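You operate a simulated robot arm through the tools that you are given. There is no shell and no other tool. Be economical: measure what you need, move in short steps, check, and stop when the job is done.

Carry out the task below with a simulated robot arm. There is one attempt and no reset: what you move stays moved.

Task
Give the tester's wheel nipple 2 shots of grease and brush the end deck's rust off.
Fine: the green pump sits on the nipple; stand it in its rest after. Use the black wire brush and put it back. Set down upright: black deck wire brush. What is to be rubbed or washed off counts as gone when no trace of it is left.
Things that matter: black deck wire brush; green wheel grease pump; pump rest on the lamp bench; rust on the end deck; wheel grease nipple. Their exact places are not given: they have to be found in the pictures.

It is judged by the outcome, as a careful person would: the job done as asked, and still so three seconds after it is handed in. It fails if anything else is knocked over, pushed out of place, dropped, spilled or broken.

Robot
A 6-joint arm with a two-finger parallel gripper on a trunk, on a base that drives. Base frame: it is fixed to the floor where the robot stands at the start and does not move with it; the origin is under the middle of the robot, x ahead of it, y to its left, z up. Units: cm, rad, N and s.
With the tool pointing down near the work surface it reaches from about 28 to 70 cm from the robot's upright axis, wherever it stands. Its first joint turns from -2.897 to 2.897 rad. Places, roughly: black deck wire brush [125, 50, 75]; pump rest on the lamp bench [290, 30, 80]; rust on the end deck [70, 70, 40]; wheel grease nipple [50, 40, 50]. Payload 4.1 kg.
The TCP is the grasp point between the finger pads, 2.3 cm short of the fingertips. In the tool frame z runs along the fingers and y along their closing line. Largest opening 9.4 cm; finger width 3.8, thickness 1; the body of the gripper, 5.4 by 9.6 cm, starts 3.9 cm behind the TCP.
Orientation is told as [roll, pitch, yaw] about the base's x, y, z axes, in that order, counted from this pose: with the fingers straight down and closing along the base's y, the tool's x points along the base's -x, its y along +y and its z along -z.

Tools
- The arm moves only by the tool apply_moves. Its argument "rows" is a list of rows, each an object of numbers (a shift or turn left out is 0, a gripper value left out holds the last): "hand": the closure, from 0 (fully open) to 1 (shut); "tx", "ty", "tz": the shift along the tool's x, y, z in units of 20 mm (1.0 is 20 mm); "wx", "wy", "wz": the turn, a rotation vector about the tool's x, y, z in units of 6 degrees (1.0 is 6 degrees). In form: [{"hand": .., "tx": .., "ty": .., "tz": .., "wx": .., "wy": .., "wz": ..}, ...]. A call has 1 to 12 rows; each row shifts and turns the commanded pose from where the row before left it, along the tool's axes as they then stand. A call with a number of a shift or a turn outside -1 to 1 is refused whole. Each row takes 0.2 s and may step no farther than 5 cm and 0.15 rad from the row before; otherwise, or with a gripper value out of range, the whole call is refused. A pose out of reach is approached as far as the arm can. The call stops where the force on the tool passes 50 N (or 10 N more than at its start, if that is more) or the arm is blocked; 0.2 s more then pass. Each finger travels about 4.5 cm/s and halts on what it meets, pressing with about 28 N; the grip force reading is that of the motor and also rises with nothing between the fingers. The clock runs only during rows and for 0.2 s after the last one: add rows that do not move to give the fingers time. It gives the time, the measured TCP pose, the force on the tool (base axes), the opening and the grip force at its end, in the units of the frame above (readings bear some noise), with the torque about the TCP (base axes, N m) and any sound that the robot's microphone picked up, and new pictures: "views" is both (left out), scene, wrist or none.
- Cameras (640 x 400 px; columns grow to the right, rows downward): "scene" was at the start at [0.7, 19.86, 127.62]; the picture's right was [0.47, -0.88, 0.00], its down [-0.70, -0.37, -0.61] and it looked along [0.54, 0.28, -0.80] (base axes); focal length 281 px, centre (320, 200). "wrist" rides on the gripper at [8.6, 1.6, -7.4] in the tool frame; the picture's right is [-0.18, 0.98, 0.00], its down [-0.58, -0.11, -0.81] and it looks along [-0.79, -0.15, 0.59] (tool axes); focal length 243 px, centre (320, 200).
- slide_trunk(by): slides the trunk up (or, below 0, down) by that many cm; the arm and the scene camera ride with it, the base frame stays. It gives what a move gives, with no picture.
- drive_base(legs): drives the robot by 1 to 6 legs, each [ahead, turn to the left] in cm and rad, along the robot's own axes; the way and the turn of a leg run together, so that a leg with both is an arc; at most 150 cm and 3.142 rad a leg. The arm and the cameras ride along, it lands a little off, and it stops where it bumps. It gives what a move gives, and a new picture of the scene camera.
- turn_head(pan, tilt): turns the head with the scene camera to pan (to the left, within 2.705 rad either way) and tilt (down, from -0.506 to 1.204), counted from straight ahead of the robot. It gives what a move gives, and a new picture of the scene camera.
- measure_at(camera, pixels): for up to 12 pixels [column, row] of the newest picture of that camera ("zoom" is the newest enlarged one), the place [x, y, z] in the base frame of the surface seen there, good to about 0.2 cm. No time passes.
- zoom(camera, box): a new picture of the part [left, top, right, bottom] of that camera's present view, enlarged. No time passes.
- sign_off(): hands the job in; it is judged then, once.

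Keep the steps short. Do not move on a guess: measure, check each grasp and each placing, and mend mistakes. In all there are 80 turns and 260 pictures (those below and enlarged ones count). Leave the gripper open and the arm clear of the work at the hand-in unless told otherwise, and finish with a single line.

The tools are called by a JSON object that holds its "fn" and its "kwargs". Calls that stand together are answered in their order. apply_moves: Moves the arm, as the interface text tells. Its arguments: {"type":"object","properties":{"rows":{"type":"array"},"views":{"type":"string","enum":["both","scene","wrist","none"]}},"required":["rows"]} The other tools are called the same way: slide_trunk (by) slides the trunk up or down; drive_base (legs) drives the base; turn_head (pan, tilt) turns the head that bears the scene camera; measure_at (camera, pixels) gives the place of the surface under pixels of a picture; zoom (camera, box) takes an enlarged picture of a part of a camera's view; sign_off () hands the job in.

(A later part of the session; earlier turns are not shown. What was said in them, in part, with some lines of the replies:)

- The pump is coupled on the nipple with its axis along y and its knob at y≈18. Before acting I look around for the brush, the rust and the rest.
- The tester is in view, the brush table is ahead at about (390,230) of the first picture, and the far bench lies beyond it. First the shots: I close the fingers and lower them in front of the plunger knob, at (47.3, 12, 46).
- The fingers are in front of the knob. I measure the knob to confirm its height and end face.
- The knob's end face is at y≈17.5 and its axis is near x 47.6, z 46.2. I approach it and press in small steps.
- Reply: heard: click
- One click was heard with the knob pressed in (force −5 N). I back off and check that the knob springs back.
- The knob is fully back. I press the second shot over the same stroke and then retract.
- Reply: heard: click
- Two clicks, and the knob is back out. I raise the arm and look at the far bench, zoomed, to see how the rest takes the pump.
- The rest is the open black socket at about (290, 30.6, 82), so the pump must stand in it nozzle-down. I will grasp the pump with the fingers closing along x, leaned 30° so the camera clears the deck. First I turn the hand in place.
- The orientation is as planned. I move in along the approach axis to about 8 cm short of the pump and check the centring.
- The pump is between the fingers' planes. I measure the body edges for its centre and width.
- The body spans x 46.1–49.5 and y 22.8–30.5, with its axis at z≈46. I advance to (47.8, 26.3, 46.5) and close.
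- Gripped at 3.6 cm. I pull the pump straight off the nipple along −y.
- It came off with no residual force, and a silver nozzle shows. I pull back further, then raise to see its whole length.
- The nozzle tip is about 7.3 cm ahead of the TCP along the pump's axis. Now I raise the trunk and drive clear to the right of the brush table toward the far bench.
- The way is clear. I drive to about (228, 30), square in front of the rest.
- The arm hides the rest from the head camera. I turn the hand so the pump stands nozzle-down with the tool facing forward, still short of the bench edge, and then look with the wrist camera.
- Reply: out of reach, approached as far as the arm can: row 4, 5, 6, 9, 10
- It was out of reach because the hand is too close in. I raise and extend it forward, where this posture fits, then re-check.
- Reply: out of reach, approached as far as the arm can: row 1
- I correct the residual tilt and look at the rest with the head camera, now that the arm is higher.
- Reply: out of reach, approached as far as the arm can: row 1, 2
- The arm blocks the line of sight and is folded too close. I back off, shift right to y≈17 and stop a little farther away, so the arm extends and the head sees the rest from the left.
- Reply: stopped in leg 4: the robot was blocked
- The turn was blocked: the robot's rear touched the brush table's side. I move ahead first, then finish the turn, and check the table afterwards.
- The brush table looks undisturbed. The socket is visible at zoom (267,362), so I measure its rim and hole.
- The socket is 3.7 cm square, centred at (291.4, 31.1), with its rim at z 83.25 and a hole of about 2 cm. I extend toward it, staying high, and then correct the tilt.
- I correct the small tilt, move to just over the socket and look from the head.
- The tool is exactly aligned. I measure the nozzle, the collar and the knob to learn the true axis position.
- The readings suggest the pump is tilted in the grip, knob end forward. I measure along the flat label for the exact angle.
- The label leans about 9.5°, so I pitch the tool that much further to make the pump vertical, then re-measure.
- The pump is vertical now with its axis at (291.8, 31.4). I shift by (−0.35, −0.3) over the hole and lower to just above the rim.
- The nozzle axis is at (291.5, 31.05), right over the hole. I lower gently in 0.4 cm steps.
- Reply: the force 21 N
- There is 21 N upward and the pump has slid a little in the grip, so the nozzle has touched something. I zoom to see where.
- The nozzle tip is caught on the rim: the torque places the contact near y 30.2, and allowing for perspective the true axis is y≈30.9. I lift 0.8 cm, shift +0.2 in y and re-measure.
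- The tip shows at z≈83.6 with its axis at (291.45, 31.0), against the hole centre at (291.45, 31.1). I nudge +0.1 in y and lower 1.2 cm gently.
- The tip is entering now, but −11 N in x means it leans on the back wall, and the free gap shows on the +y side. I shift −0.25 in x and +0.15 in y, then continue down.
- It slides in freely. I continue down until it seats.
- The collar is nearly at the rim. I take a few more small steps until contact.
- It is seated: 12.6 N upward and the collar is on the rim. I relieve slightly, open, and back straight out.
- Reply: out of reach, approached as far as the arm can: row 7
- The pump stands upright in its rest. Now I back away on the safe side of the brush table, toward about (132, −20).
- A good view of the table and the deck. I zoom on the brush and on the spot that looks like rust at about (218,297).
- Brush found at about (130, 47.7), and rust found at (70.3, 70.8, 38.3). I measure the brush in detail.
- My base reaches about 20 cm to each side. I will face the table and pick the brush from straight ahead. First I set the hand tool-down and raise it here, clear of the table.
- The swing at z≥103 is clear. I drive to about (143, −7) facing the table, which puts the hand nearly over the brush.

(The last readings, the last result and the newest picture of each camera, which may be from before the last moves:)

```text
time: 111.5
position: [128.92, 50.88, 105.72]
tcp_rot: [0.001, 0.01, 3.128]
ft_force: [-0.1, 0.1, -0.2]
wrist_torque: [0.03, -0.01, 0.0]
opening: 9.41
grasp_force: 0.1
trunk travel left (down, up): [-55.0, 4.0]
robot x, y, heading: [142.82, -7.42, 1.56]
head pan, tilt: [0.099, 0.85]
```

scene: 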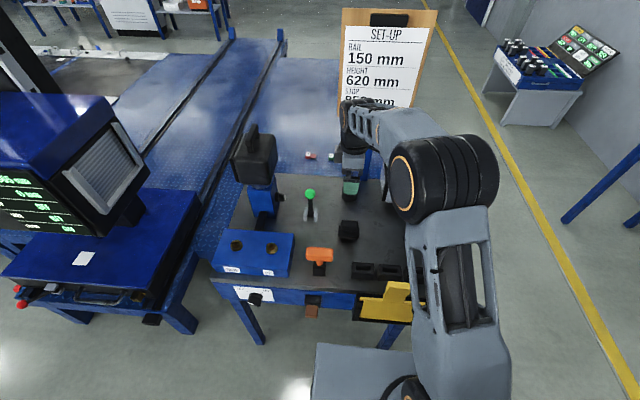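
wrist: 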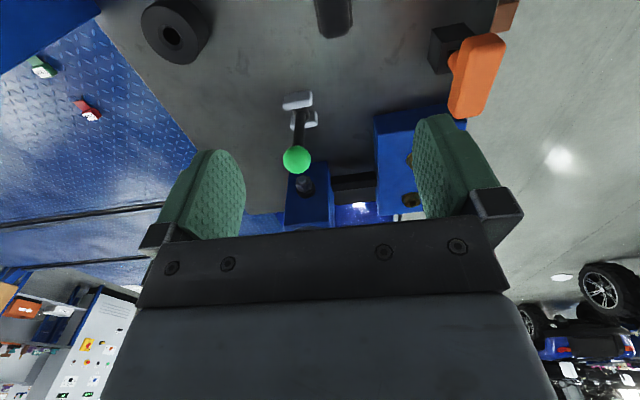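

The hand is above the brush, which is at scene (349,230). I measure the handle from here to fix its centre.

{"fn": "zoom", "kwargs": {"camera": "scene", "box": [325, 212, 373, 242]}}

{"fn": "zoom", "kwargs": {"camera": "wrist", "box": [240, 0, 400, 100]}}

{"fn": "measure_at", "kwargs": {"camera": "wrist", "pixels": [[320, 10], [335, 10], [348, 10], [335, 30], [335, 3], [318, 30]]}}

```text
13.33 times, centred on (349, 227) of scene
```

zoom: 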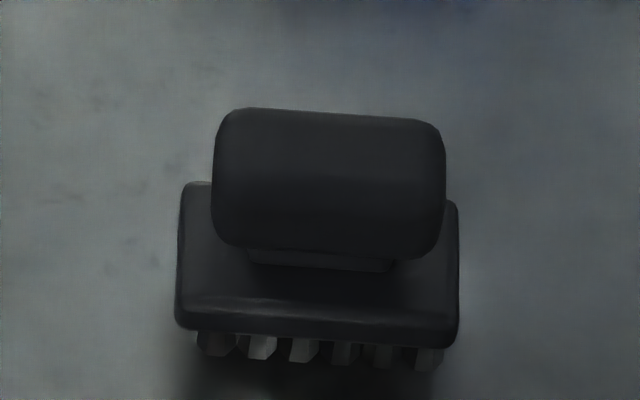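

```text
4.00 times, centred on (320, 50) of wrist
```

zoom: 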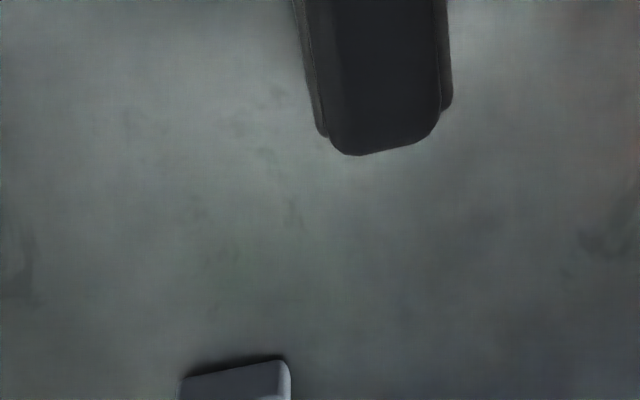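

```text
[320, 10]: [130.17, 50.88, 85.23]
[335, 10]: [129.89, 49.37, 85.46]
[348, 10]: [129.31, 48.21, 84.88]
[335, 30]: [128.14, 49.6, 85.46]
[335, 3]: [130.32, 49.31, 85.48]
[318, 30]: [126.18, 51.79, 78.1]
```

The handle's centre is at (130.3, 49.5) with its top at z 85.5. I line up and lower to z≈91 for a check.

{"fn": "apply_moves", "kwargs": {"rows": [{"tx": 0.68, "ty": 0.67}, {"tz": 1}, {"tz": 1}, {"tz": 1}, {"tz": 1}, {"tz": 1}, {"tz": 1}, {"tz": 1}, {"tz": 0.35}], "views": "both"}}

{"fn": "measure_at", "kwargs": {"camera": "wrist", "pixels": [[300, 100], [320, 100], [340, 100], [320, 130], [320, 60], [330, 40]]}}

```text
time: 113.5
position: [130.51, 49.59, 91.15]
tcp_rot: [-0.001, 0.009, 3.129]
ft_force: [-0.3, -0.1, 0.2]
wrist_torque: [0.02, -0.01, 0.02]
opening: 9.41
grasp_force: 0.0
trunk travel left (down, up): [-55.0, 4.0]
robot x, y, heading: [143.23, -7.0, 1.565]
head pan, tilt: [0.099, 0.85]
```

scene: 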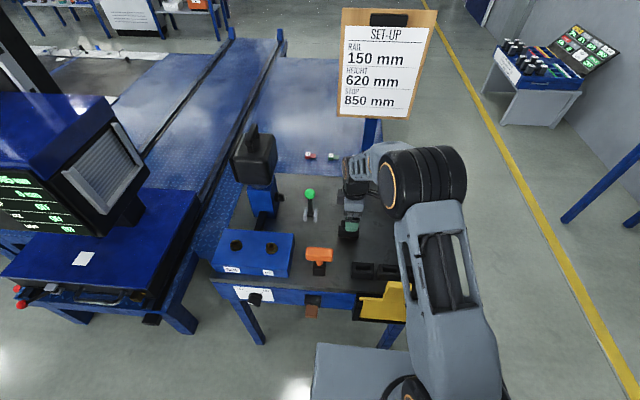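
wrist: 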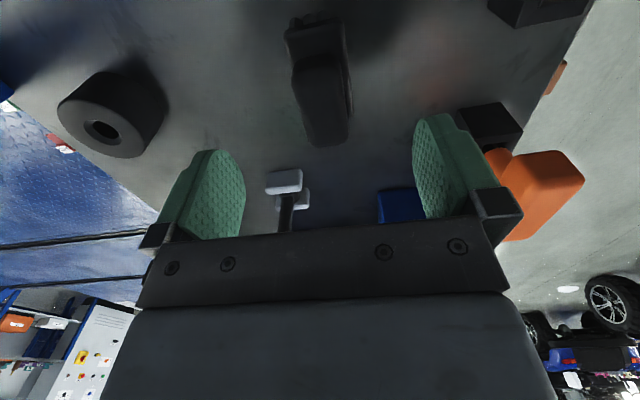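

```text
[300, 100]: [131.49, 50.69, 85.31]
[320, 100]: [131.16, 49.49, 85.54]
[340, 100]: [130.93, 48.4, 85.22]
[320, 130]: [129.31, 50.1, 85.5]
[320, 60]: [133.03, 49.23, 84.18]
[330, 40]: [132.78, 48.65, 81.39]
```

Centred. I lower to z 84.3 and close on the handle.

{"fn": "apply_moves", "kwargs": {"rows": [{"tz": 1}, {"tz": 1}, {"tz": 1}, {"tz": 0.43}, {"hand": 1}, {}, {}, {}, {}, {}], "views": "wrist"}}

{"fn": "apply_moves", "kwargs": {"rows": [{"tz": -0.5}, {"tz": -1}, {"tz": -1}, {"tz": -1}, {"tz": -1}, {"tz": -1}, {"tz": -1}, {"tz": -1}, {"tz": -1}, {"tz": -1}], "views": "both"}}

```text
time: 115.8
position: [130.46, 49.55, 84.35]
tcp_rot: [-0.001, 0.009, 3.127]
ft_force: [-0.1, -0.1, -0.3]
wrist_torque: [-0.01, 0.02, 0.01]
opening: 2.99
grasp_force: 28.3
trunk travel left (down, up): [-55.0, 4.0]
robot x, y, heading: [143.03, -6.55, 1.567]
head pan, tilt: [0.099, 0.85]
```

wrist: 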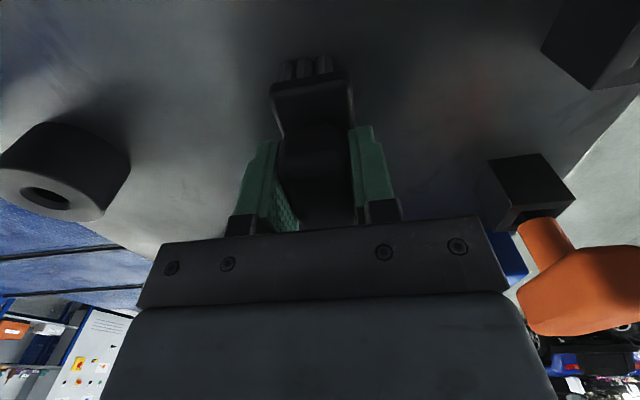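

```text
time: 118.0
position: [130.45, 49.61, 103.24]
tcp_rot: [-0.001, 0.011, 3.127]
ft_force: [-0.6, 0.3, -1.5]
wrist_torque: [-0.04, 0.01, 0.03]
opening: 3.01
grasp_force: 28.2
trunk travel left (down, up): [-55.0, 4.0]
robot x, y, heading: [142.9, -7.19, 1.568]
head pan, tilt: [0.099, 0.85]
```

scene: 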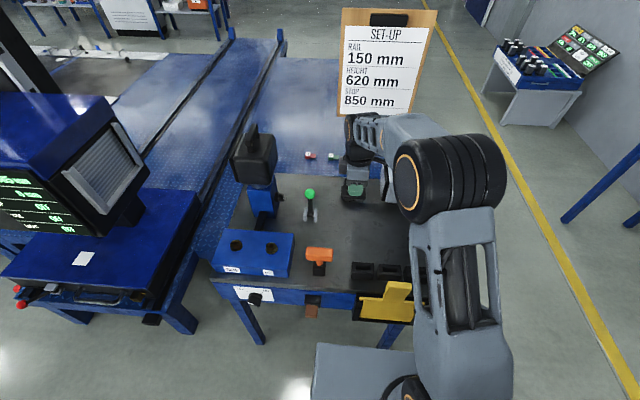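
wrist: 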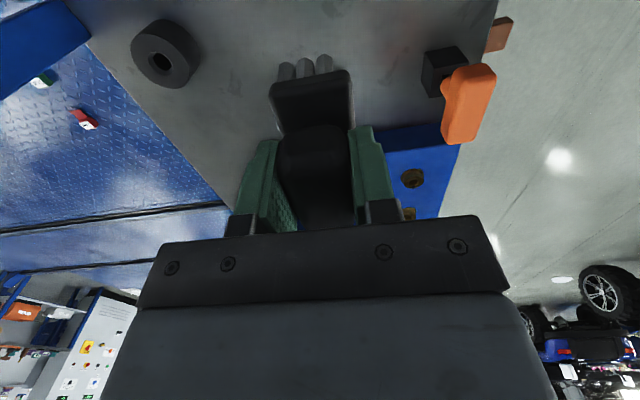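

The brush is held (3.0 cm grip), bristles about 6.2 cm below the TCP. I check the tester's near faces, to know the width of the gap toward the rust.

{"fn": "measure_at", "kwargs": {"camera": "scene", "pixels": [[104, 122], [143, 185], [120, 160], [80, 235], [200, 200], [196, 190], [175, 260], [150, 290], [222, 232], [60, 175], [235, 165], [215, 250]]}}

{"fn": "drive_base", "kwargs": {"legs": [[-30, 0], [0, 1.57], [66, 0]]}}

{"fn": "turn_head", "kwargs": {"pan": -1.3, "tilt": 0.6}}

```text
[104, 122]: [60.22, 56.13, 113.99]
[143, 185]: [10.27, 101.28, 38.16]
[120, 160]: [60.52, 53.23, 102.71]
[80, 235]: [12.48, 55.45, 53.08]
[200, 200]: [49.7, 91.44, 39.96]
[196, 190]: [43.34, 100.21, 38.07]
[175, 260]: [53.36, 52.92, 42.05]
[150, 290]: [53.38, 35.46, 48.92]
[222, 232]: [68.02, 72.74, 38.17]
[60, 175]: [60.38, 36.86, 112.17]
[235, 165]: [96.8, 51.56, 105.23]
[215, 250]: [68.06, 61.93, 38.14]
```

```text
time: 127.1
position: [20.4, -50.79, 103.2]
tcp_rot: [0.001, 0.009, -1.574]
ft_force: [-0.9, 0.4, -0.6]
wrist_torque: [0.0, -0.03, -0.01]
opening: 2.98
grasp_force: 28.3
trunk travel left (down, up): [-55.0, 4.0]
robot x, y, heading: [76.9, -37.72, -3.139]
head pan, tilt: [0.099, 0.85]
```

scene: 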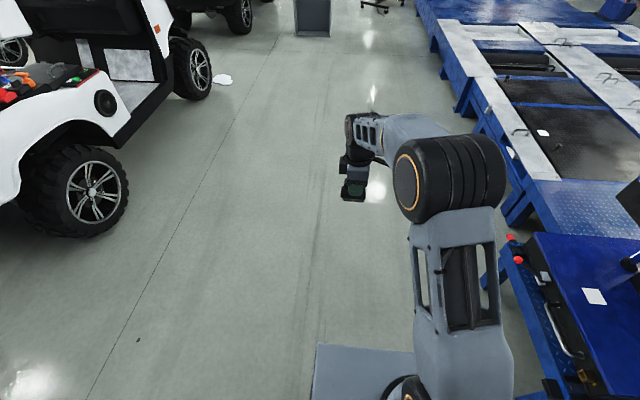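

```text
time: 128.7
position: [20.41, -50.64, 103.06]
tcp_rot: [-0.001, 0.011, -1.575]
ft_force: [0.1, 0.1, -0.7]
wrist_torque: [0.01, 0.01, 0.03]
opening: 2.97
grasp_force: 28.1
trunk travel left (down, up): [-55.0, 4.0]
robot x, y, heading: [76.38, -37.3, -3.139]
head pan, tilt: [-1.3, 0.6]
```

scene: 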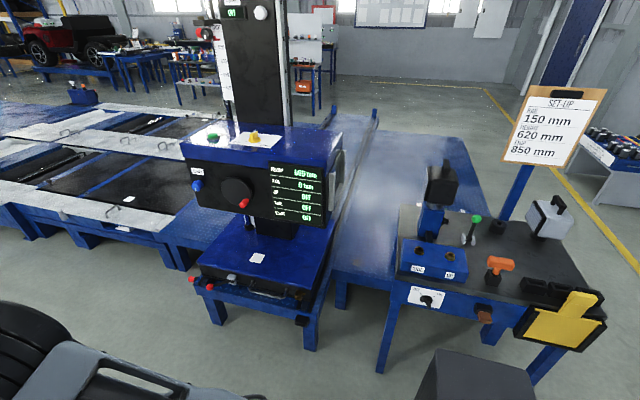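

The gap is x 60–90 and the rust x is about 70. Here in the open I shift the hand 6.8 cm to the robot's right and lower the trunk, then turn to face the gap.

{"fn": "apply_moves", "kwargs": {"rows": [{"tx": 0.85}, {"tx": 0.85}, {"tx": 0.85}, {"tx": 0.85}], "views": "none"}}

{"fn": "slide_trunk", "kwargs": {"by": -35}}

{"fn": "drive_base", "kwargs": {"legs": [[0, -1.572]]}}

{"fn": "turn_head", "kwargs": {"pan": 0.0, "tilt": 0.75}}

```text
time: 129.7
position: [20.51, -43.87, 103.17]
tcp_rot: [-0.001, 0.011, -1.574]
ft_force: [0.2, -0.6, -1.2]
wrist_torque: [0.0, 0.0, 0.01]
opening: 2.97
grasp_force: 28.4
trunk travel left (down, up): [-55.0, 4.0]
robot x, y, heading: [76.89, -37.38, -3.135]
head pan, tilt: [-1.3, 0.6]
```

```text
time: 133.1
position: [20.48, -43.95, 68.3]
tcp_rot: [0.0, 0.011, -1.575]
ft_force: [0.2, -0.1, -1.2]
wrist_torque: [-0.04, 0.01, 0.0]
opening: 2.99
grasp_force: 28.0
trunk travel left (down, up): [-20.0, 39.0]
robot x, y, heading: [76.72, -37.61, -3.132]
head pan, tilt: [-1.3, 0.6]
```

```text
time: 137.3
position: [69.66, 18.91, 68.42]
tcp_rot: [-0.001, 0.011, -3.134]
ft_force: [0.3, -0.1, -1.0]
wrist_torque: [0.03, -0.02, 0.01]
opening: 2.98
grasp_force: 28.1
trunk travel left (down, up): [-20.0, 39.0]
robot x, y, heading: [76.8, -37.0, 1.583]
head pan, tilt: [-1.3, 0.6]
```

scene: 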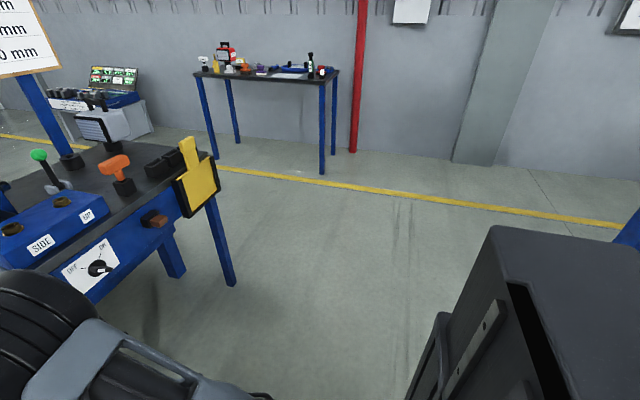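

```text
time: 138.8
position: [69.59, 18.91, 68.3]
tcp_rot: [0.0, 0.01, -3.133]
ft_force: [0.6, 0.4, -2.5]
wrist_torque: [0.02, -0.01, 0.0]
opening: 2.97
grasp_force: 28.0
trunk travel left (down, up): [-20.0, 39.0]
robot x, y, heading: [77.22, -37.33, 1.585]
head pan, tilt: [0.0, 0.75]
```

scene: 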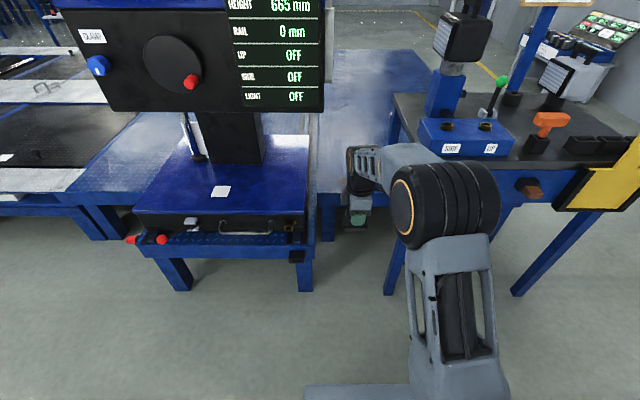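

I measure the elbow, since it moves toward the table's control box as I advance.

{"fn": "measure_at", "kwargs": {"camera": "scene", "pixels": [[445, 170], [490, 205], [430, 230], [402, 205], [460, 235], [375, 160], [365, 180], [500, 330], [455, 120], [440, 350]]}}

{"fn": "zoom", "kwargs": {"camera": "scene", "box": [300, 100, 520, 240]}}

```text
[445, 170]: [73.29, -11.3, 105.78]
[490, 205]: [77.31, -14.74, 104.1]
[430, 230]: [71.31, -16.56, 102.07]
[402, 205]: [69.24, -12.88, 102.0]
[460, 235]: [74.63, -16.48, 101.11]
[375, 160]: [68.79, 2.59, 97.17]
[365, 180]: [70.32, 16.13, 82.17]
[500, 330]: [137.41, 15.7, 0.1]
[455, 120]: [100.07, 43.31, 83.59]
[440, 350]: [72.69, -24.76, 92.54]
```

```text
2.86 times, centred on (410, 170) of scene
```

zoom: 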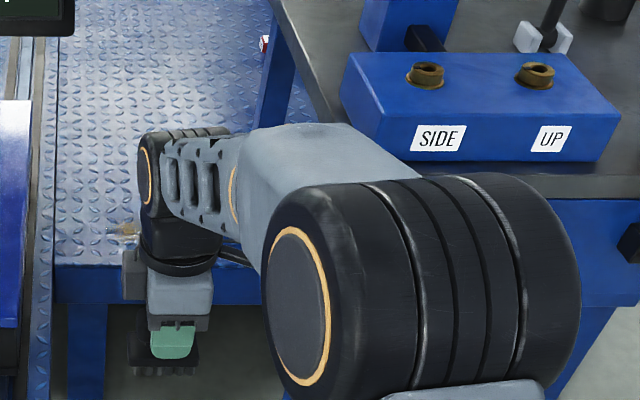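

The elbow is at z≥95 and x 69–80, clear of both sides. I advance 40 cm.

{"fn": "drive_base", "kwargs": {"legs": [[40, -0.012]]}}

{"fn": "zoom", "kwargs": {"camera": "scene", "box": [240, 40, 480, 190]}}

{"fn": "apply_moves", "kwargs": {"rows": [{}], "views": "wrist"}}

```text
time: 141.2
position: [69.88, 58.59, 68.34]
tcp_rot: [0.001, 0.01, 3.138]
ft_force: [0.2, -0.1, -1.0]
wrist_torque: [-0.01, 0.0, -0.02]
opening: 2.98
grasp_force: 27.9
trunk travel left (down, up): [-20.0, 39.0]
robot x, y, heading: [76.77, 2.3, 1.574]
head pan, tilt: [0.0, 0.75]
```

scene: 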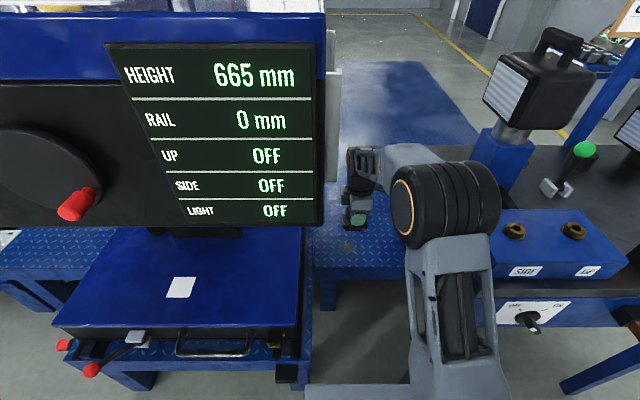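

```text
2.67 times, centred on (360, 115) of scene
```

zoom: 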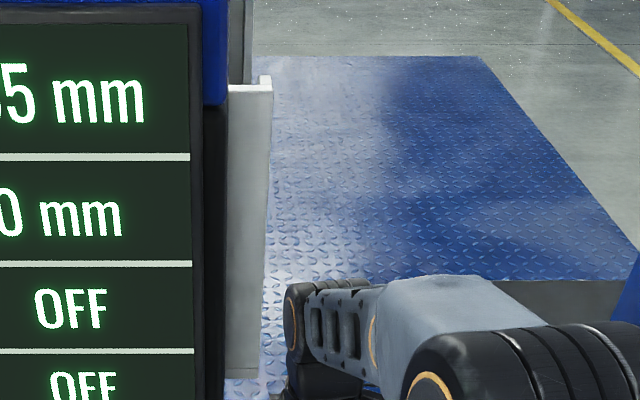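

```text
time: 141.6
position: [69.89, 58.61, 68.34]
tcp_rot: [0.001, 0.011, 3.139]
ft_force: [0.4, -0.5, -2.8]
wrist_torque: [0.01, -0.03, 0.01]
opening: 2.98
grasp_force: 27.5
trunk travel left (down, up): [-20.0, 39.0]
robot x, y, heading: [76.37, 1.99, 1.577]
head pan, tilt: [0.0, 0.75]
```

wrist: 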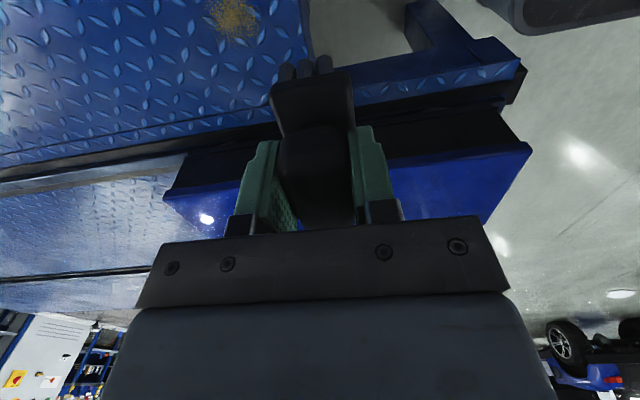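

The rust shows in the wrist view at about (235,15), and at (348,247) in the scene. I measure its outline.

{"fn": "zoom", "kwargs": {"camera": "scene", "box": [316, 225, 380, 265]}}

{"fn": "measure_at", "kwargs": {"camera": "zoom", "pixels": [[320, 180], [320, 130], [320, 240], [260, 190], [380, 190], [120, 200], [320, 340], [350, 220], [290, 160]]}}

{"fn": "measure_at", "kwargs": {"camera": "wrist", "pixels": [[235, 15], [210, 10], [258, 20], [240, 38], [225, 2], [250, 35], [215, 25]]}}

```text
10.00 times, centred on (348, 245) of scene
```

zoom: 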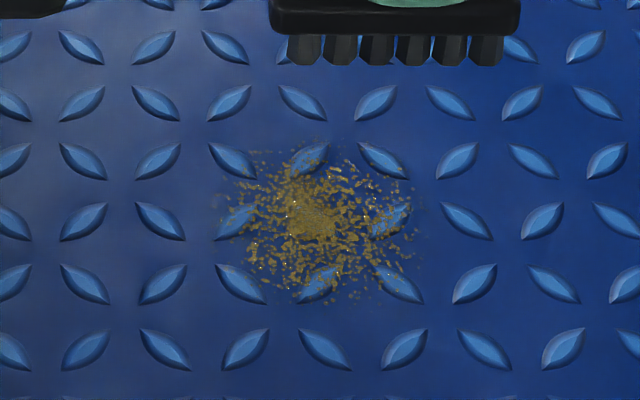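

```text
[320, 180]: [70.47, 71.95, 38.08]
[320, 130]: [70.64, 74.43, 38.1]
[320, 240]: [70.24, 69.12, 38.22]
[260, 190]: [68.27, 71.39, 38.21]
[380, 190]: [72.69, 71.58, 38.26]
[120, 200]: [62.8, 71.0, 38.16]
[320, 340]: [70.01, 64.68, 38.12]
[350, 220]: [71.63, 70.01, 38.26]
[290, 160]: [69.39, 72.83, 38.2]
```

```text
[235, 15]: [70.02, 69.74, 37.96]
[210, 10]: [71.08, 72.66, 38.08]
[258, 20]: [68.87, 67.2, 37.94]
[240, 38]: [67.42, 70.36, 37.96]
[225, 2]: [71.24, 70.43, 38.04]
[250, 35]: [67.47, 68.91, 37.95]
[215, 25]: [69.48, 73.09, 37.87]
```

The rust spans x 66.8–74 and y 66.3–74 at z 38.15. I drive 3.5 cm closer for reach, then place the brush over it and lower to just above.

{"fn": "drive_base", "kwargs": {"legs": [[3.5, 0]]}}

{"fn": "apply_moves", "kwargs": {"rows": [{"ty": -0.8, "tz": 0.9}, {"ty": -0.8, "tz": 0.9}, {"ty": -0.8, "tz": 1}, {"ty": -0.6, "tz": 1}, {"tz": 1}, {"tz": 1}, {"tz": 1}, {"tz": 1}, {"tz": 1}, {"tz": 1}, {"tz": 1}], "views": "both"}}

```text
time: 142.5
position: [69.8, 62.14, 68.29]
tcp_rot: [0.0, 0.012, 3.138]
ft_force: [0.1, 0.0, -2.1]
wrist_torque: [-0.02, 0.0, -0.01]
opening: 2.96
grasp_force: 28.3
trunk travel left (down, up): [-20.0, 39.0]
robot x, y, heading: [76.49, 5.53, 1.574]
head pan, tilt: [0.0, 0.75]
```

scene: 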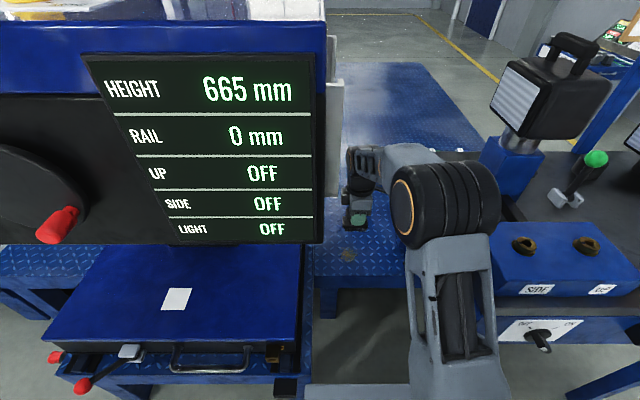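

```text
time: 144.9
position: [70.17, 68.04, 46.67]
tcp_rot: [-0.001, 0.01, 3.136]
ft_force: [0.1, -0.1, -1.4]
wrist_torque: [-0.01, 0.02, 0.01]
opening: 2.97
grasp_force: 28.0
trunk travel left (down, up): [-20.0, 39.0]
robot x, y, heading: [76.42, 5.81, 1.575]
head pan, tilt: [0.0, 0.75]
```

scene: 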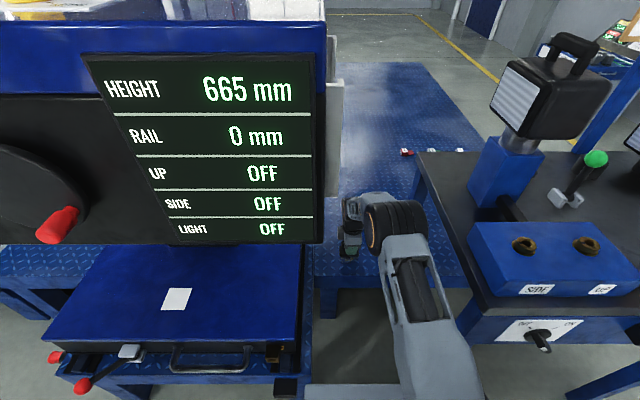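
wrist: 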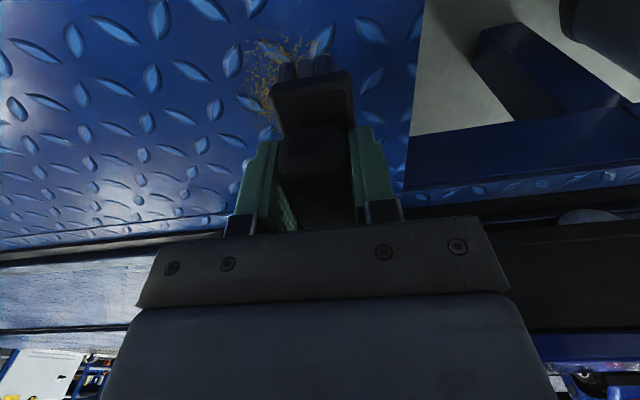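

The brush is about 2.3 cm above the deck. I lower to light contact.

{"fn": "apply_moves", "kwargs": {"rows": [{"tz": 0.5}, {"tz": 0.4}, {"tz": 0.15}, {"tz": 0.1}, {"tz": 0.1}], "views": "none"}}

```text
time: 146.1
position: [70.24, 68.03, 44.32]
tcp_rot: [-0.001, 0.013, 3.136]
ft_force: [1.1, -1.7, 2.5]
wrist_torque: [-0.06, -0.02, 0.01]
opening: 2.96
grasp_force: 27.9
trunk travel left (down, up): [-20.0, 39.0]
robot x, y, heading: [76.22, 5.85, 1.571]
head pan, tilt: [0.0, 0.75]
```

Contact at z 44.3. I press slightly and make strokes along y between 65 and 74.

{"fn": "apply_moves", "kwargs": {"rows": [{"tz": 0.07}, {"ty": -0.6}, {"ty": -0.6}, {"ty": -0.6}, {"ty": -0.6}, {"ty": -0.6}, {"ty": 0.75}, {"ty": 0.75}, {"ty": 0.75}, {"ty": 0.75}, {"ty": 0.75}, {"ty": 0.75}], "views": "wrist"}}

```text
time: 148.7
position: [70.23, 65.22, 44.19]
tcp_rot: [-0.004, 0.011, 3.137]
ft_force: [0.1, 7.6, 20.6]
wrist_torque: [0.23, 0.0, -0.02]
opening: 2.97
grasp_force: 27.6
trunk travel left (down, up): [-20.0, 39.0]
robot x, y, heading: [76.6, 5.68, 1.576]
head pan, tilt: [0.0, 0.75]
```

wrist: 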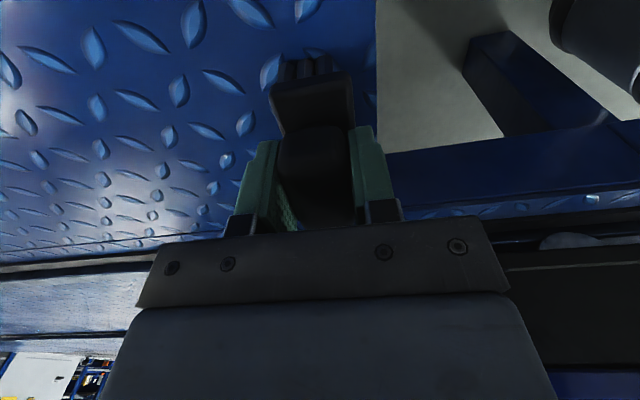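

The rust mostly came off. I ease the pressure a little and stroke at x≈72, then x≈68.5.

{"fn": "apply_moves", "kwargs": {"rows": [{"tz": -0.04, "tx": 0.8}, {"ty": -0.75}, {"ty": -0.75}, {"ty": -0.75}, {"ty": -0.75}, {"ty": -0.75}, {"ty": -0.75}, {"tx": -0.85}, {"tx": -0.85}], "views": "none"}}

{"fn": "apply_moves", "kwargs": {"rows": [{"ty": 0.75}, {"ty": 0.75}, {"ty": 0.75}, {"ty": 0.75}, {"ty": 0.75}, {"ty": 0.75}, {"tz": -1}, {"tz": -1}, {"tz": -1}, {"tz": -1}, {"tz": -1}, {"tz": -1}], "views": "both"}}

{"fn": "zoom", "kwargs": {"camera": "scene", "box": [310, 220, 390, 270]}}

{"fn": "zoom", "kwargs": {"camera": "wrist", "box": [140, 0, 400, 160]}}

```text
time: 150.7
position: [68.46, 74.09, 44.21]
tcp_rot: [-0.002, 0.011, 3.139]
ft_force: [4.3, 1.2, 13.5]
wrist_torque: [0.02, -0.28, 0.11]
opening: 2.97
grasp_force: 28.4
trunk travel left (down, up): [-20.0, 39.0]
robot x, y, heading: [76.4, 5.76, 1.576]
head pan, tilt: [0.0, 0.75]
```

```text
time: 153.3
position: [68.27, 65.06, 56.08]
tcp_rot: [0.0, 0.011, 3.138]
ft_force: [0.7, 0.0, -2.0]
wrist_torque: [0.01, -0.02, 0.02]
opening: 2.96
grasp_force: 27.4
trunk travel left (down, up): [-20.0, 39.0]
robot x, y, heading: [76.27, 5.61, 1.574]
head pan, tilt: [0.0, 0.75]
```

scene: 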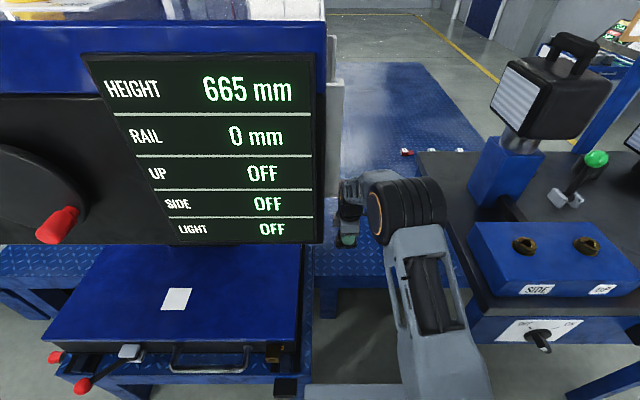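
wrist: 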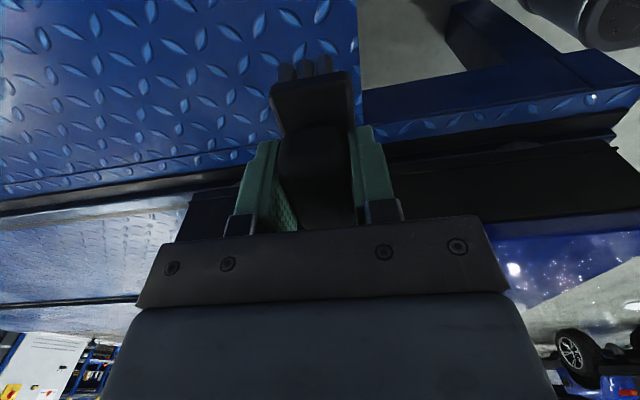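

```text
8.00 times, centred on (350, 245) of scene
```

zoom: 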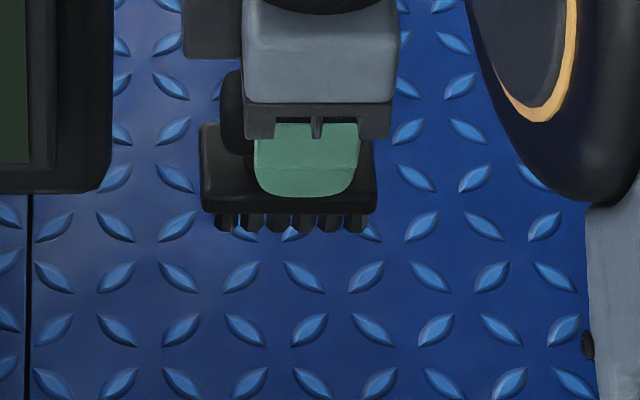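

```text
2.46 times, centred on (270, 80) of wrist
```

zoom: 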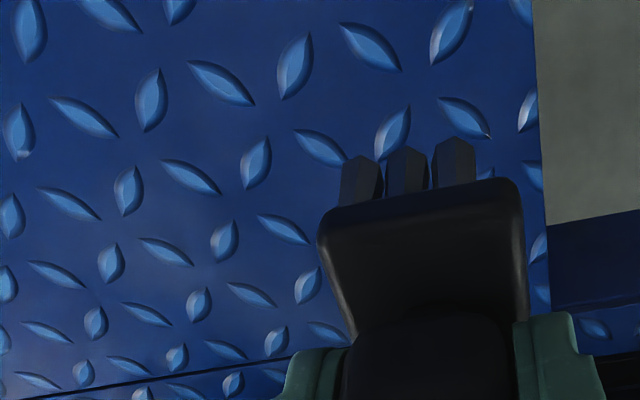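

No rust shows so far, but the hand hides part of the spot. I lift and draw back for a full view.

{"fn": "apply_moves", "kwargs": {"rows": [{"tz": -1, "ty": 0.5}, {"tz": -1, "ty": 0.5}, {"tz": -1, "ty": 0.5}, {"tz": -1, "ty": 0.5}, {"tz": -1, "ty": 0.5}, {"tz": -1, "ty": 0.5}, {"tz": -0.2, "ty": 0.5, "tx": 0.8}], "views": "both"}}

{"fn": "zoom", "kwargs": {"camera": "scene", "box": [310, 220, 390, 270]}}

{"fn": "zoom", "kwargs": {"camera": "wrist", "box": [140, 0, 380, 150]}}

{"fn": "measure_at", "kwargs": {"camera": "zoom", "pixels": [[160, 60], [300, 60], [60, 100], [300, 150], [200, 150]]}}

```text
time: 154.9
position: [69.81, 58.17, 68.42]
tcp_rot: [-0.002, 0.01, 3.135]
ft_force: [0.5, -0.6, -0.3]
wrist_torque: [0.01, 0.0, 0.0]
opening: 2.96
grasp_force: 27.9
trunk travel left (down, up): [-20.0, 39.0]
robot x, y, heading: [76.38, 5.86, 1.571]
head pan, tilt: [0.0, 0.75]
```

scene: 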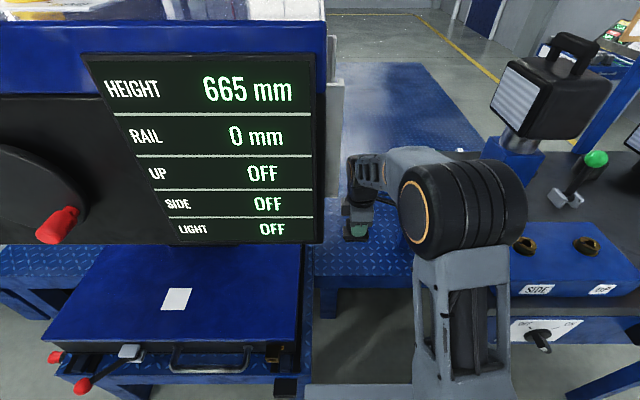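
wrist: 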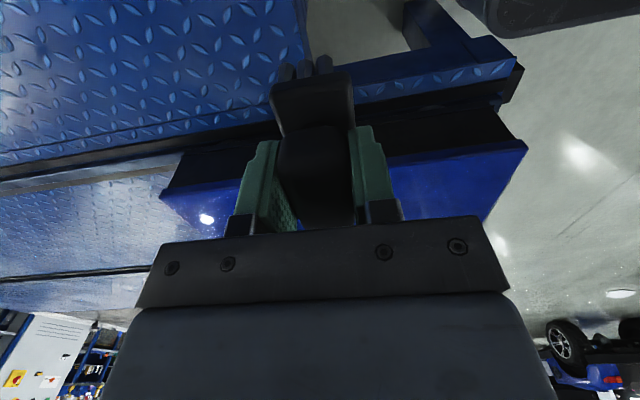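

```text
8.00 times, centred on (350, 245) of scene
```

zoom: 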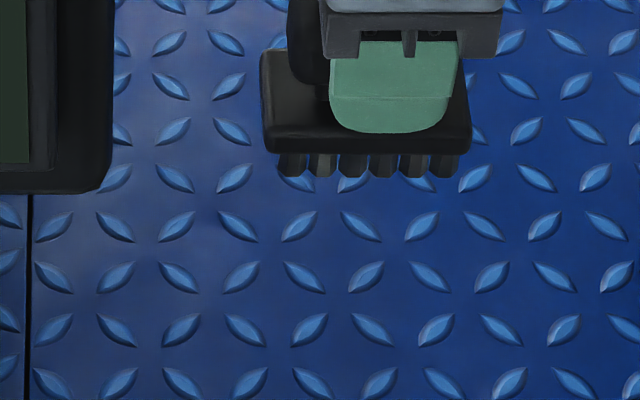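

```text
2.67 times, centred on (260, 75) of wrist
```

zoom: 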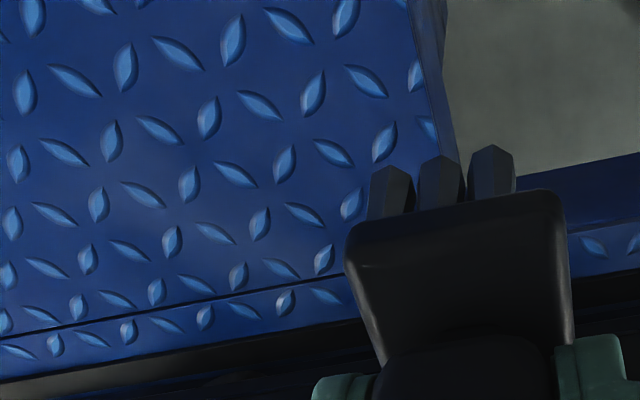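

```text
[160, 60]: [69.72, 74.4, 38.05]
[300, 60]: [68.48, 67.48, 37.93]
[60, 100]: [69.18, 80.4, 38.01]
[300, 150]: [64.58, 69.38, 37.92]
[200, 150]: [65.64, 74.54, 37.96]
```

It looks clean. I back out of the gap, which also uncovers the whole spot for a check.

{"fn": "drive_base", "kwargs": {"legs": [[-43, 0]]}}

{"fn": "zoom", "kwargs": {"camera": "scene", "box": [308, 135, 404, 195]}}

{"fn": "measure_at", "kwargs": {"camera": "zoom", "pixels": [[200, 300], [200, 200], [150, 250], [240, 260]]}}

```text
time: 157.5
position: [69.88, 15.19, 68.38]
tcp_rot: [0.002, 0.009, 3.138]
ft_force: [0.4, 0.3, -1.1]
wrist_torque: [0.0, 0.0, 0.01]
opening: 2.95
grasp_force: 27.6
trunk travel left (down, up): [-20.0, 39.0]
robot x, y, heading: [76.69, -37.07, 1.574]
head pan, tilt: [0.0, 0.75]
```

scene: 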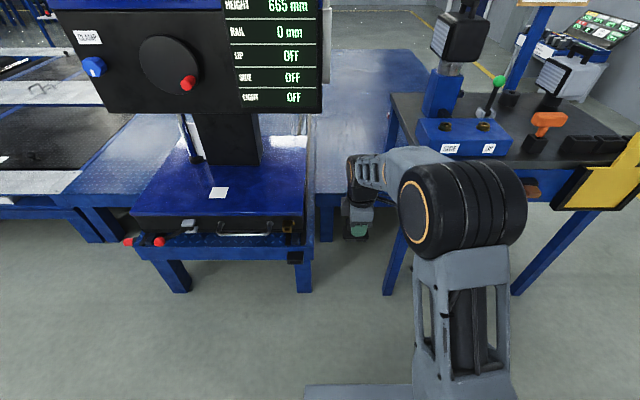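

```text
6.67 times, centred on (356, 165) of scene
```

zoom: 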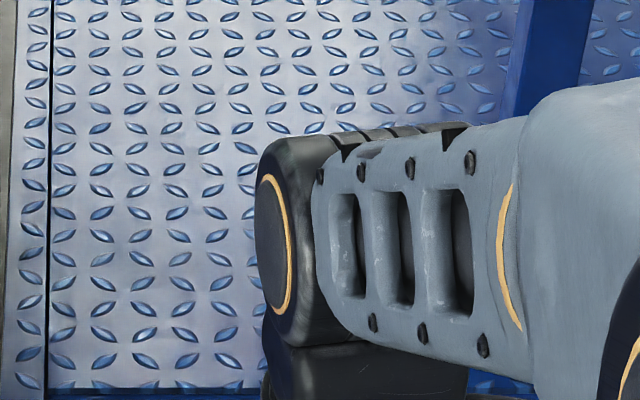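

```text
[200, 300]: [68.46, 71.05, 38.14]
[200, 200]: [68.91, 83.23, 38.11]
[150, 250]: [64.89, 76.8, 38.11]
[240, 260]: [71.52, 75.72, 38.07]
```

{"fn": "drive_base", "kwargs": {"legs": [[0, 1.57]]}}

{"fn": "turn_head", "kwargs": {"pan": -1.45, "tilt": 0.55}}

{"fn": "zoom", "kwargs": {"camera": "scene", "box": [280, 160, 408, 240]}}

```text
time: 161.7
position: [24.34, -44.0, 68.4]
tcp_rot: [0.0, 0.01, -1.575]
ft_force: [0.3, 0.3, -2.2]
wrist_torque: [0.01, 0.01, -0.01]
opening: 2.98
grasp_force: 28.2
trunk travel left (down, up): [-20.0, 39.0]
robot x, y, heading: [76.63, -37.22, -3.135]
head pan, tilt: [0.0, 0.75]
```

scene: 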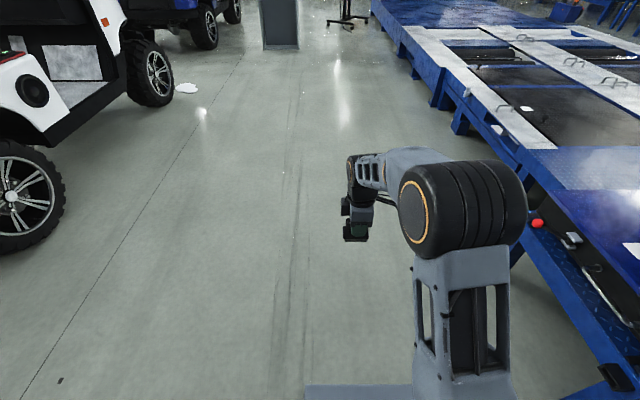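

```text
time: 163.3
position: [24.11, -43.92, 68.46]
tcp_rot: [0.001, 0.01, -1.576]
ft_force: [0.8, 0.1, -2.3]
wrist_torque: [0.02, 0.0, -0.04]
opening: 2.97
grasp_force: 27.7
trunk travel left (down, up): [-20.0, 39.0]
robot x, y, heading: [76.81, -37.34, -3.135]
head pan, tilt: [-1.45, 0.55]
```

scene: 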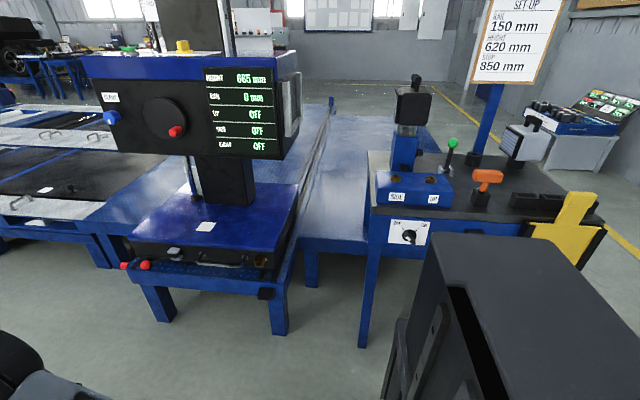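

```text
5.00 times, centred on (344, 200) of scene
```

zoom: 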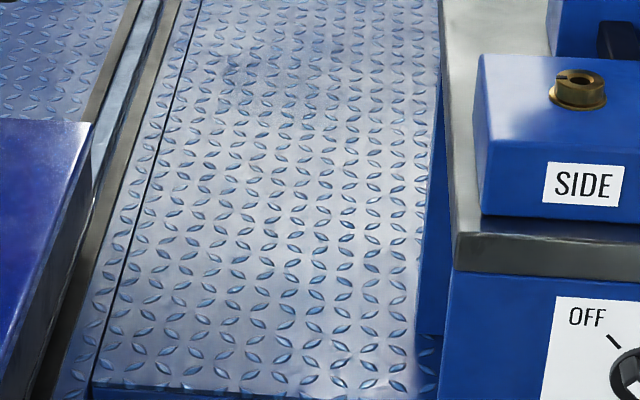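

The deck is clean over the whole spot. I return: reverse along the aisle, raise the trunk, then face the table.

{"fn": "drive_base", "kwargs": {"legs": [[-60, 0]]}}

{"fn": "slide_trunk", "kwargs": {"by": 35}}

{"fn": "drive_base", "kwargs": {"legs": [[0, -1.577], [34, 0]]}}

{"fn": "turn_head", "kwargs": {"pan": 0.1, "tilt": 0.85}}

```text
time: 166.7
position: [84.59, -43.69, 68.52]
tcp_rot: [0.0, 0.01, -1.575]
ft_force: [0.7, 0.0, -0.2]
wrist_torque: [0.0, 0.0, 0.0]
opening: 2.96
grasp_force: 28.4
trunk travel left (down, up): [-20.0, 39.0]
robot x, y, heading: [137.1, -36.73, -3.139]
head pan, tilt: [-1.45, 0.55]
```

scene: 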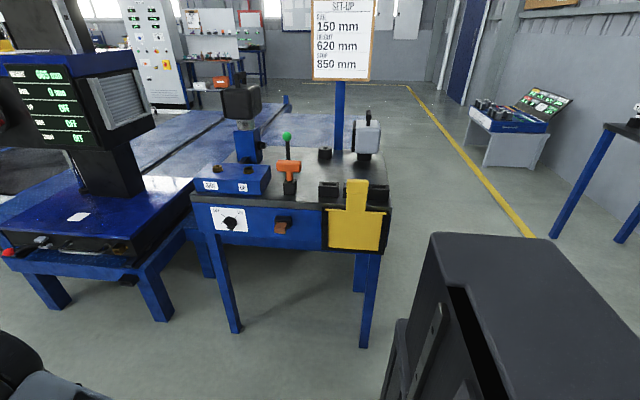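

```text
time: 170.1
position: [84.61, -43.76, 103.43]
tcp_rot: [0.002, 0.01, -1.574]
ft_force: [-0.8, -0.5, -1.4]
wrist_torque: [0.01, 0.01, -0.01]
opening: 2.98
grasp_force: 28.5
trunk travel left (down, up): [-55.0, 4.0]
robot x, y, heading: [136.91, -36.94, -3.138]
head pan, tilt: [-1.45, 0.55]
```

```text
time: 176.2
position: [130.63, 49.69, 103.42]
tcp_rot: [0.001, 0.008, 3.132]
ft_force: [0.1, -0.8, -1.1]
wrist_torque: [-0.01, 0.02, -0.03]
opening: 2.98
grasp_force: 28.2
trunk travel left (down, up): [-55.0, 4.0]
robot x, y, heading: [136.89, -2.58, 1.571]
head pan, tilt: [-1.45, 0.55]
```

scene: 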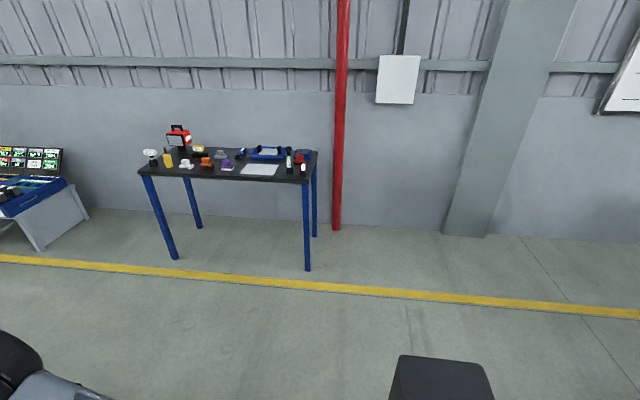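

```text
time: 177.8
position: [130.63, 49.73, 103.36]
tcp_rot: [-0.001, 0.011, 3.131]
ft_force: [0.2, -0.2, -1.5]
wrist_torque: [0.0, 0.01, 0.0]
opening: 2.99
grasp_force: 27.5
trunk travel left (down, up): [-55.0, 4.0]
robot x, y, heading: [137.31, -2.36, 1.569]
head pan, tilt: [0.099, 0.85]
```

scene: 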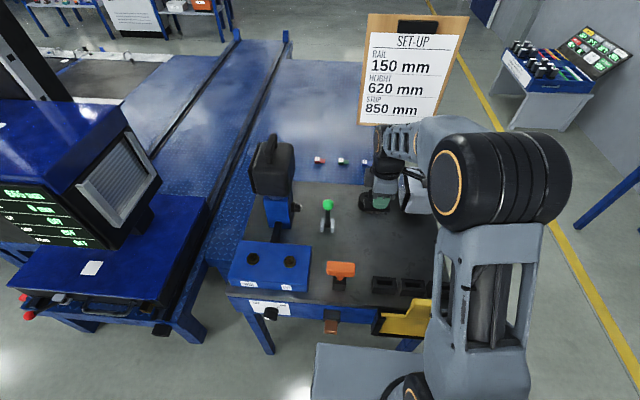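

The hand is almost exactly over the brush's original place, off by 0.2 cm. I correct and lower to just above the table.

{"fn": "apply_moves", "kwargs": {"rows": [{"tx": -0.08, "ty": 0.08}, {"tz": 1}, {"tz": 1}, {"tz": 1}, {"tz": 1}, {"tz": 1}, {"tz": 1}, {"tz": 1}, {"tz": 1}, {"tz": 1}], "views": "wrist"}}

{"fn": "apply_moves", "kwargs": {"rows": [{"tz": 0.2}, {"tz": 0.1}, {"tz": 0.1}], "views": "wrist"}}

```text
time: 180.0
position: [130.52, 49.52, 85.44]
tcp_rot: [0.001, 0.011, 3.13]
ft_force: [0.7, -1.0, -1.1]
wrist_torque: [-0.02, 0.01, 0.01]
opening: 2.96
grasp_force: 28.0
trunk travel left (down, up): [-55.0, 4.0]
robot x, y, heading: [137.09, -3.14, 1.574]
head pan, tilt: [0.099, 0.85]
```

wrist: 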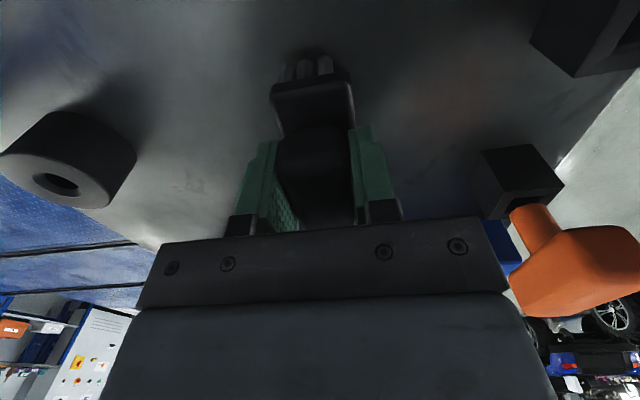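

```text
time: 180.8
position: [130.5, 49.48, 84.76]
tcp_rot: [0.003, 0.013, 3.131]
ft_force: [0.1, -0.5, -1.7]
wrist_torque: [0.01, 0.01, 0.01]
opening: 2.96
grasp_force: 27.9
trunk travel left (down, up): [-55.0, 4.0]
robot x, y, heading: [137.16, -2.97, 1.573]
head pan, tilt: [0.099, 0.85]
```

wrist: 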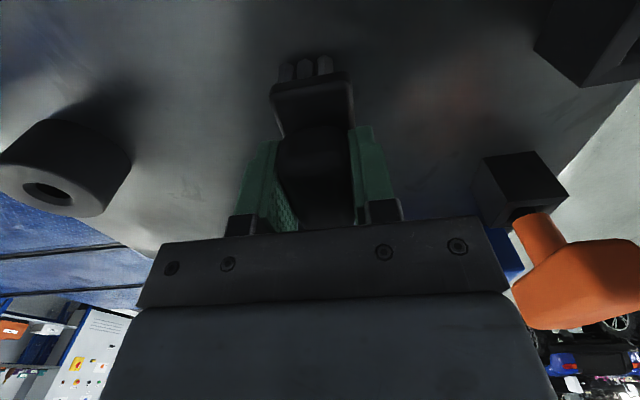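

I take a few more small steps to contact, then release.

{"fn": "apply_moves", "kwargs": {"rows": [{"tz": 0.08}, {"tz": 0.06}, {"tz": 0.06}, {}], "views": "none"}}

```text
time: 181.8
position: [130.56, 49.37, 84.25]
tcp_rot: [0.0, 0.011, 3.131]
ft_force: [-0.5, -0.7, 1.8]
wrist_torque: [-0.02, 0.16, 0.07]
opening: 3.0
grasp_force: 28.2
trunk travel left (down, up): [-55.0, 4.0]
robot x, y, heading: [137.35, -3.03, 1.571]
head pan, tilt: [0.099, 0.85]
```

The brush is in light contact. I open, let it settle, and rise straight up.

{"fn": "apply_moves", "kwargs": {"rows": [{"hand": 0.4}, {}, {}, {"hand": 0}, {}, {}, {"tz": -0.5}, {"tz": -1}, {"tz": -1}, {"tz": -1}, {"tz": -1}, {"tz": -1}], "views": "both"}}

{"fn": "apply_moves", "kwargs": {"rows": [{"tz": -1}, {"tz": -1}, {"tz": -1}, {"tz": -1}], "views": "scene"}}

{"fn": "drive_base", "kwargs": {"legs": [[-25, 0]]}}

{"fn": "zoom", "kwargs": {"camera": "scene", "box": [300, 100, 460, 200]}}

```text
time: 184.4
position: [130.62, 49.42, 95.38]
tcp_rot: [0.002, 0.011, 3.133]
ft_force: [-0.2, -0.6, -0.7]
wrist_torque: [-0.04, 0.01, -0.02]
opening: 9.42
grasp_force: 0.1
trunk travel left (down, up): [-55.0, 4.0]
robot x, y, heading: [137.11, -3.07, 1.573]
head pan, tilt: [0.099, 0.85]
```

scene: 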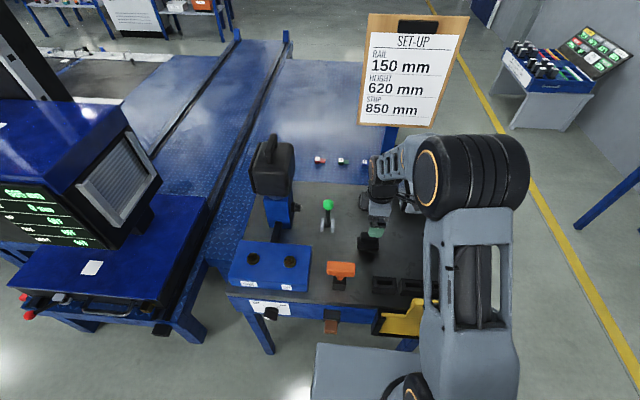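
wrist: 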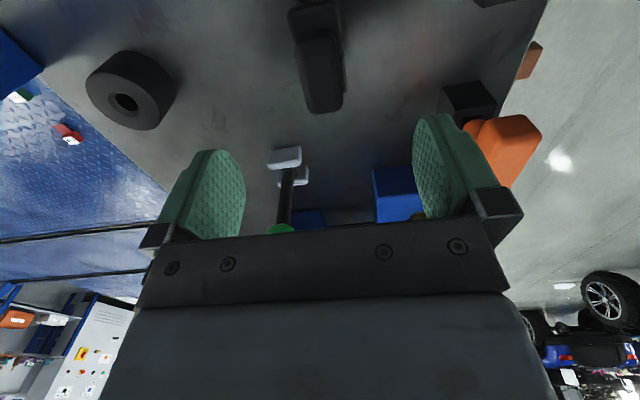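

```text
time: 185.4
position: [130.55, 49.42, 103.17]
tcp_rot: [0.002, 0.009, 3.131]
ft_force: [-0.3, 0.3, -0.1]
wrist_torque: [0.0, -0.03, 0.02]
opening: 9.42
grasp_force: 0.1
trunk travel left (down, up): [-55.0, 4.0]
robot x, y, heading: [137.21, -2.53, 1.572]
head pan, tilt: [0.099, 0.85]
```

scene: 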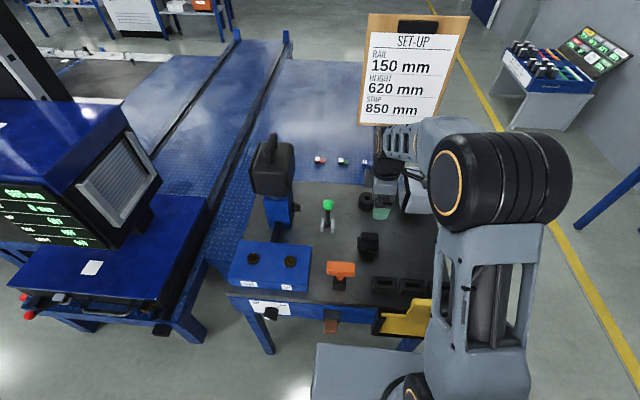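

```text
time: 187.2
position: [130.46, 24.23, 103.3]
tcp_rot: [0.0, 0.011, 3.133]
ft_force: [-0.2, 0.5, 0.5]
wrist_torque: [-0.01, 0.01, 0.0]
opening: 9.41
grasp_force: 0.0
trunk travel left (down, up): [-55.0, 4.0]
robot x, y, heading: [136.83, -27.44, 1.569]
head pan, tilt: [0.099, 0.85]
```

scene: 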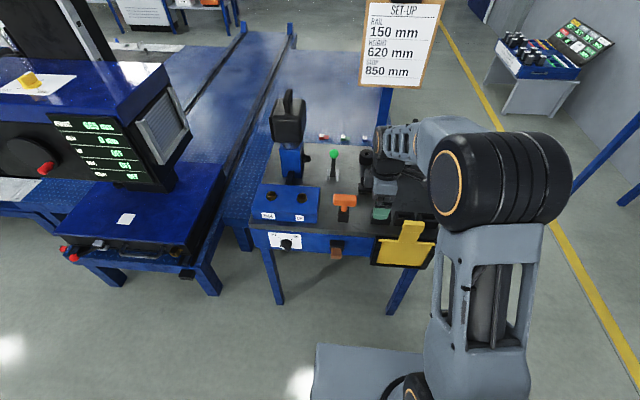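

```text
4.00 times, centred on (380, 150) of scene
```

zoom: 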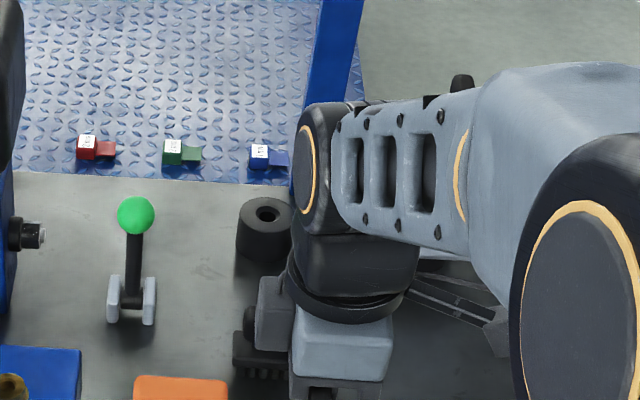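

The brush stands upright in its old place, the pump was last seen standing in its rest, the deck is clean, the gripper is open and the arm is clear. I hand in.

{"fn": "sign_off", "kwargs": {}}

```text
The job is handed in.
```

The wheel nipple got 2 shots of grease, the pump stands in its rest on the lamp bench, the end deck's rust is brushed off, and the black wire brush is back upright in its place.
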